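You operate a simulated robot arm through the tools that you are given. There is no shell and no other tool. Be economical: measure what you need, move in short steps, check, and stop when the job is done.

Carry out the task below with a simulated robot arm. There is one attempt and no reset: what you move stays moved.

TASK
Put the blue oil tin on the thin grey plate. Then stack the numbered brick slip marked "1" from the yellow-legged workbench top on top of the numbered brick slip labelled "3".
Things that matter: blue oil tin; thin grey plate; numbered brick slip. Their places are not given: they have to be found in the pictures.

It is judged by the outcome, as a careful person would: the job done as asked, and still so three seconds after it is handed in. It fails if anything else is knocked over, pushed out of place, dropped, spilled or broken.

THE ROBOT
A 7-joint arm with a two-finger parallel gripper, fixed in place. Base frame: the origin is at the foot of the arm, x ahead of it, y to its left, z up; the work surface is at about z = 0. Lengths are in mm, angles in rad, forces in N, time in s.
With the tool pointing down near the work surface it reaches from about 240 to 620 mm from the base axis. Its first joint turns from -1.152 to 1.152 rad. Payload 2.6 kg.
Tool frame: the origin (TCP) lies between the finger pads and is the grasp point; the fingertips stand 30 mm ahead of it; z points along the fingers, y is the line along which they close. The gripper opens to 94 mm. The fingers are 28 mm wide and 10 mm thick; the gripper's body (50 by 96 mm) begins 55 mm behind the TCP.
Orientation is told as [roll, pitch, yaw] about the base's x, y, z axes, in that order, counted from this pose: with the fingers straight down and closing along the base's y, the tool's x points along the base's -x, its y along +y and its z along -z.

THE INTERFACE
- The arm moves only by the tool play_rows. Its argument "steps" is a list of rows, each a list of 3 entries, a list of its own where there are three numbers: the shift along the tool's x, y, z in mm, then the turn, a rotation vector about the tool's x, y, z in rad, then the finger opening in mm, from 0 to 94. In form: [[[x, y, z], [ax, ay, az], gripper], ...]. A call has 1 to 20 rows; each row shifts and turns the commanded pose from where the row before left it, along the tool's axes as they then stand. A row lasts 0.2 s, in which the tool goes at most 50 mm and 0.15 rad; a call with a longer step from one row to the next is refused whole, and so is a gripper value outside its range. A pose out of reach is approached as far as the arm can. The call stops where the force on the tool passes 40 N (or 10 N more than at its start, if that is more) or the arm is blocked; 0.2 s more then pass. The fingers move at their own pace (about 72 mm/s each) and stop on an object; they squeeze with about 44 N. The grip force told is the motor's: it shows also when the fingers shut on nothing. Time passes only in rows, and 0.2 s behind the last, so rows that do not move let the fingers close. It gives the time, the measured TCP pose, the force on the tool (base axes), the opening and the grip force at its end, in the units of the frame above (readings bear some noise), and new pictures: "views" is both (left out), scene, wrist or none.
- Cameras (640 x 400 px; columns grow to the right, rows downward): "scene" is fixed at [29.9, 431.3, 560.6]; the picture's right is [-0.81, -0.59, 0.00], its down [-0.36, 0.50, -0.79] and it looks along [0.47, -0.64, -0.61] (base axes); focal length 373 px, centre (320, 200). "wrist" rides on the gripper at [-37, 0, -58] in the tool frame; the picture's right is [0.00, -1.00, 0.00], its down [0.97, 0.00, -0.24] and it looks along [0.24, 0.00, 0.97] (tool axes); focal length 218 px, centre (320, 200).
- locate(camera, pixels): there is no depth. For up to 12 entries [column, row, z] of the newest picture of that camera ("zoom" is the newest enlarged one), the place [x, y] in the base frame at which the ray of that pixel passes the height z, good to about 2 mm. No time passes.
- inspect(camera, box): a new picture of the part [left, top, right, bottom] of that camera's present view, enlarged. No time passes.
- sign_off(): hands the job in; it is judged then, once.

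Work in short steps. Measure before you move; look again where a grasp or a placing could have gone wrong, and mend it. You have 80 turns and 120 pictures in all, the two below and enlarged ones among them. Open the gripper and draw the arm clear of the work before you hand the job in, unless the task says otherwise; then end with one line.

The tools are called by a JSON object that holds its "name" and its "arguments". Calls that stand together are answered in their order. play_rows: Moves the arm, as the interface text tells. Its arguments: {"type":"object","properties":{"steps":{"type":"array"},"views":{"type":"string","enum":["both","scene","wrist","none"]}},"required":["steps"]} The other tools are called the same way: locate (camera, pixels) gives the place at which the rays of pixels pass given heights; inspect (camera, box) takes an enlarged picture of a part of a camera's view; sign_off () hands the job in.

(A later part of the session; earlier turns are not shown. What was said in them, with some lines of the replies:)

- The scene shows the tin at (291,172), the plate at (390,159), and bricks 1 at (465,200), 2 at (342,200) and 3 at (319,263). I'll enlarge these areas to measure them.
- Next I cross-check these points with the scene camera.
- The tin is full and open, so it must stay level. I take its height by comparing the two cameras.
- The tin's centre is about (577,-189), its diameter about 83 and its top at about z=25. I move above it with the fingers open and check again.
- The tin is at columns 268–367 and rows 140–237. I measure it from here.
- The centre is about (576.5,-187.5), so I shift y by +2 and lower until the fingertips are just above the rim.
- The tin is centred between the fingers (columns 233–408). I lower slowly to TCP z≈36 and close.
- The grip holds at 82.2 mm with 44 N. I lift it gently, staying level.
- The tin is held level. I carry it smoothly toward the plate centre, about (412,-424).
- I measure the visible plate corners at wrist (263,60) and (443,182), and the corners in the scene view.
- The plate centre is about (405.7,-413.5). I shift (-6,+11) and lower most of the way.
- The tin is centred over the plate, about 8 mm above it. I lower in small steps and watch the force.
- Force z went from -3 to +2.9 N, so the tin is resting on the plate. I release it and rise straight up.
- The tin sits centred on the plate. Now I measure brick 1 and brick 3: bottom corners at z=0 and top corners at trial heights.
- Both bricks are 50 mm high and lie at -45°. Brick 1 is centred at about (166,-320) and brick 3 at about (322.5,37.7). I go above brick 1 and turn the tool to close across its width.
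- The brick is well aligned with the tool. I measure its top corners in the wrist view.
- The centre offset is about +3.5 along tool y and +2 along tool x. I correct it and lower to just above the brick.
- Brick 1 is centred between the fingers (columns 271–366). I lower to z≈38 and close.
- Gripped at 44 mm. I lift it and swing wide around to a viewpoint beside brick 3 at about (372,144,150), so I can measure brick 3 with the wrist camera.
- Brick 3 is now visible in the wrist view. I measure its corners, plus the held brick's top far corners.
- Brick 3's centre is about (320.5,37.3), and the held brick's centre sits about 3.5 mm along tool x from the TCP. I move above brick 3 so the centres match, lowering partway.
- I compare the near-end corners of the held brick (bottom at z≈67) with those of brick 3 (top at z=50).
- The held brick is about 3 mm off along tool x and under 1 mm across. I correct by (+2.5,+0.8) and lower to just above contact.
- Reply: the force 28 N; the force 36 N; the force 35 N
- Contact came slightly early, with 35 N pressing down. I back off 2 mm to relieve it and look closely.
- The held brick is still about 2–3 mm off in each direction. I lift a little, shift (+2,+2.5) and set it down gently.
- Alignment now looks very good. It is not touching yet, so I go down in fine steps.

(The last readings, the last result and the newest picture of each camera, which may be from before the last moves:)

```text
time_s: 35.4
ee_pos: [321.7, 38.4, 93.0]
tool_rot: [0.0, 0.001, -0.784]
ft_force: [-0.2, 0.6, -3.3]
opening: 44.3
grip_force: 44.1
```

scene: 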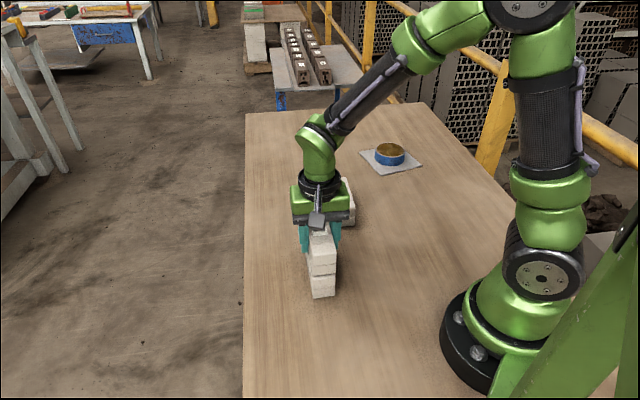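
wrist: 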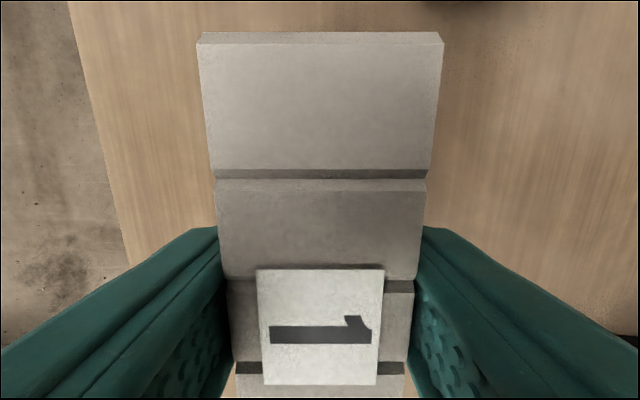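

{"name": "play_rows", "arguments": {"steps": [[[0, 0, 0.7], [0, 0, 0], 30], [[0, 0, 0], [0, 0, 0], 30]], "views": "none"}}

{"name": "play_rows", "arguments": {"steps": [[[0, 0, 0.5], [0, 0, 0], 30], [[0, 0, 0], [0, 0, 0], 30]], "views": "none"}}

```text
time_s: 36.0
ee_pos: [321.8, 38.5, 92.3]
tool_rot: [0.001, -0.001, -0.786]
ft_force: [-0.5, -0.3, -1.3]
opening: 44.1
grip_force: 43.9
```

```text
time_s: 36.6
ee_pos: [322.3, 39.1, 92.6]
tool_rot: [0.001, 0.0, -0.788]
ft_force: [-8.4, 2.6, 15.7]
opening: 43.9
grip_force: 44.0
```

The brick has made contact. I ease the pressure, open slowly and look before rising.

{"name": "play_rows", "arguments": {"steps": [[[0, 0, -0.4], [0, 0, 0], 30], [[0, 0, 0], [0, 0, 0], 42], [[0, 0, 0], [0, 0, 0], 48], [[0, 0, 0], [0, 0, 0], 56], [[0, 0, 0], [0, 0, 0], 66], [[0, 0, 0], [0, 0, 0], 70], [[0, 0, 0], [0, 0, 0], 70]], "views": "wrist"}}

{"name": "inspect", "arguments": {"camera": "scene", "box": [285, 210, 365, 305]}}

```text
time_s: 38.2
ee_pos: [322.8, 39.6, 93.0]
tool_rot: [0.002, 0.0, -0.785]
ft_force: [-0.4, -0.7, 0.5]
opening: 69.8
grip_force: 0.0
```

wrist: 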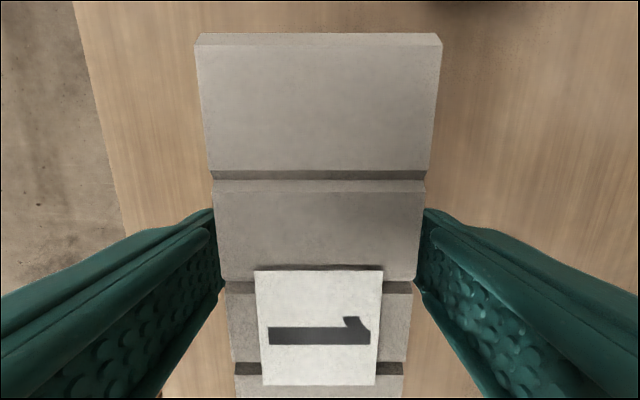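

```text
4.21 times, centred on (325, 258) of scene
```

zoom: 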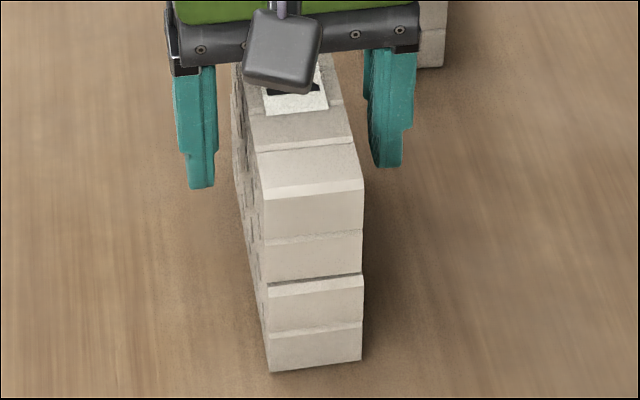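

The brick rests on brick 3 and is well aligned. I open wider, rise straight up and draw clear.

{"name": "play_rows", "arguments": {"steps": [[[0, 0, 0], [0, 0, 0], 80], [[0, 0, -10], [0, 0, 0], 80], [[0, 0, -25], [0, 0, 0], 80], [[0, 0, -35], [0, 0, 0], 80], [[0, 0, -40], [0, 0, 0], 80], [[0, 0, -40], [0, 0, 0], 80], [[-30, -30, 0], [0, 0, 0], 80], [[-30, -30, 0], [0, 0, 0], 80], [[-30, -30, 0], [0, 0, 0], 80], [[0, 0, 0], [0, 0, 0], 80]]}}

{"name": "inspect", "arguments": {"camera": "scene", "box": [285, 200, 365, 305]}}

```text
time_s: 40.4
ee_pos: [322.1, -88.3, 239.8]
tool_rot: [0.001, 0.0, -0.785]
ft_force: [1.5, -0.1, 0.2]
opening: 79.9
grip_force: 0.0
```

scene: 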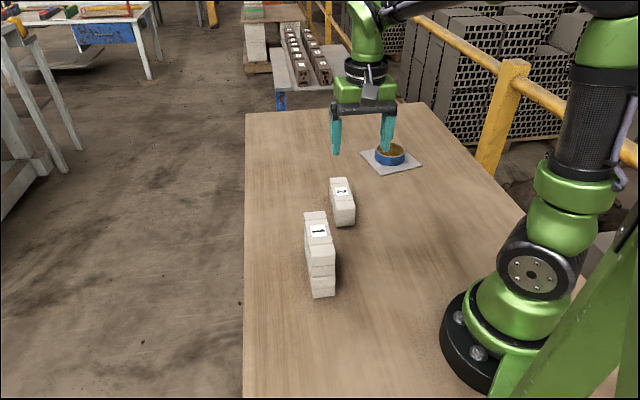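
wrist: 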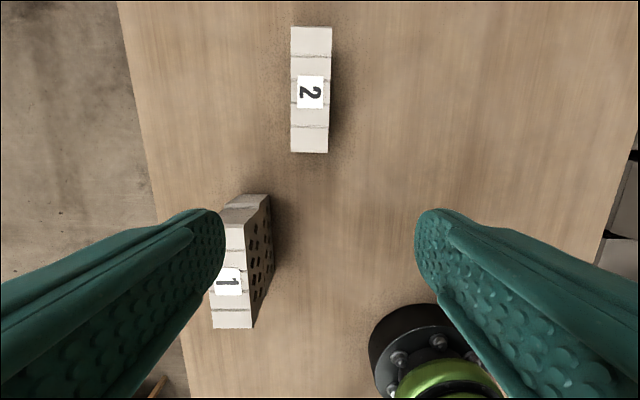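

```text
3.81 times, centred on (325, 252) of scene
```

zoom: 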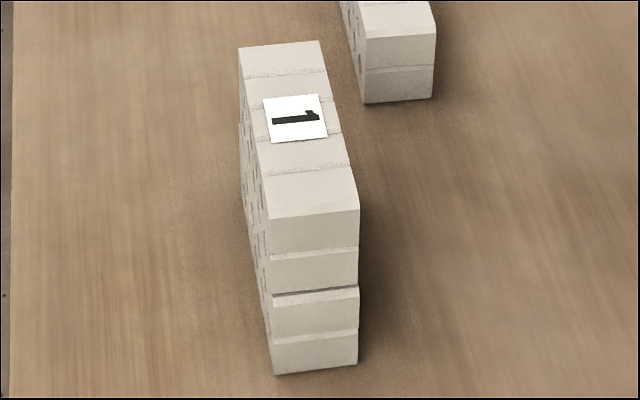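

The stack is square and stable, the tin stands on the plate, and brick 2 hasn't moved. The gripper is open and clear, so I hand the job in.

{"name": "sign_off", "arguments": {}}

```text
The job is handed in.
```

The blue oil tin is standing on the thin grey plate, and brick slip "1" is stacked squarely on brick slip "3". Nothing else was moved, and the arm is clear with the gripper open.
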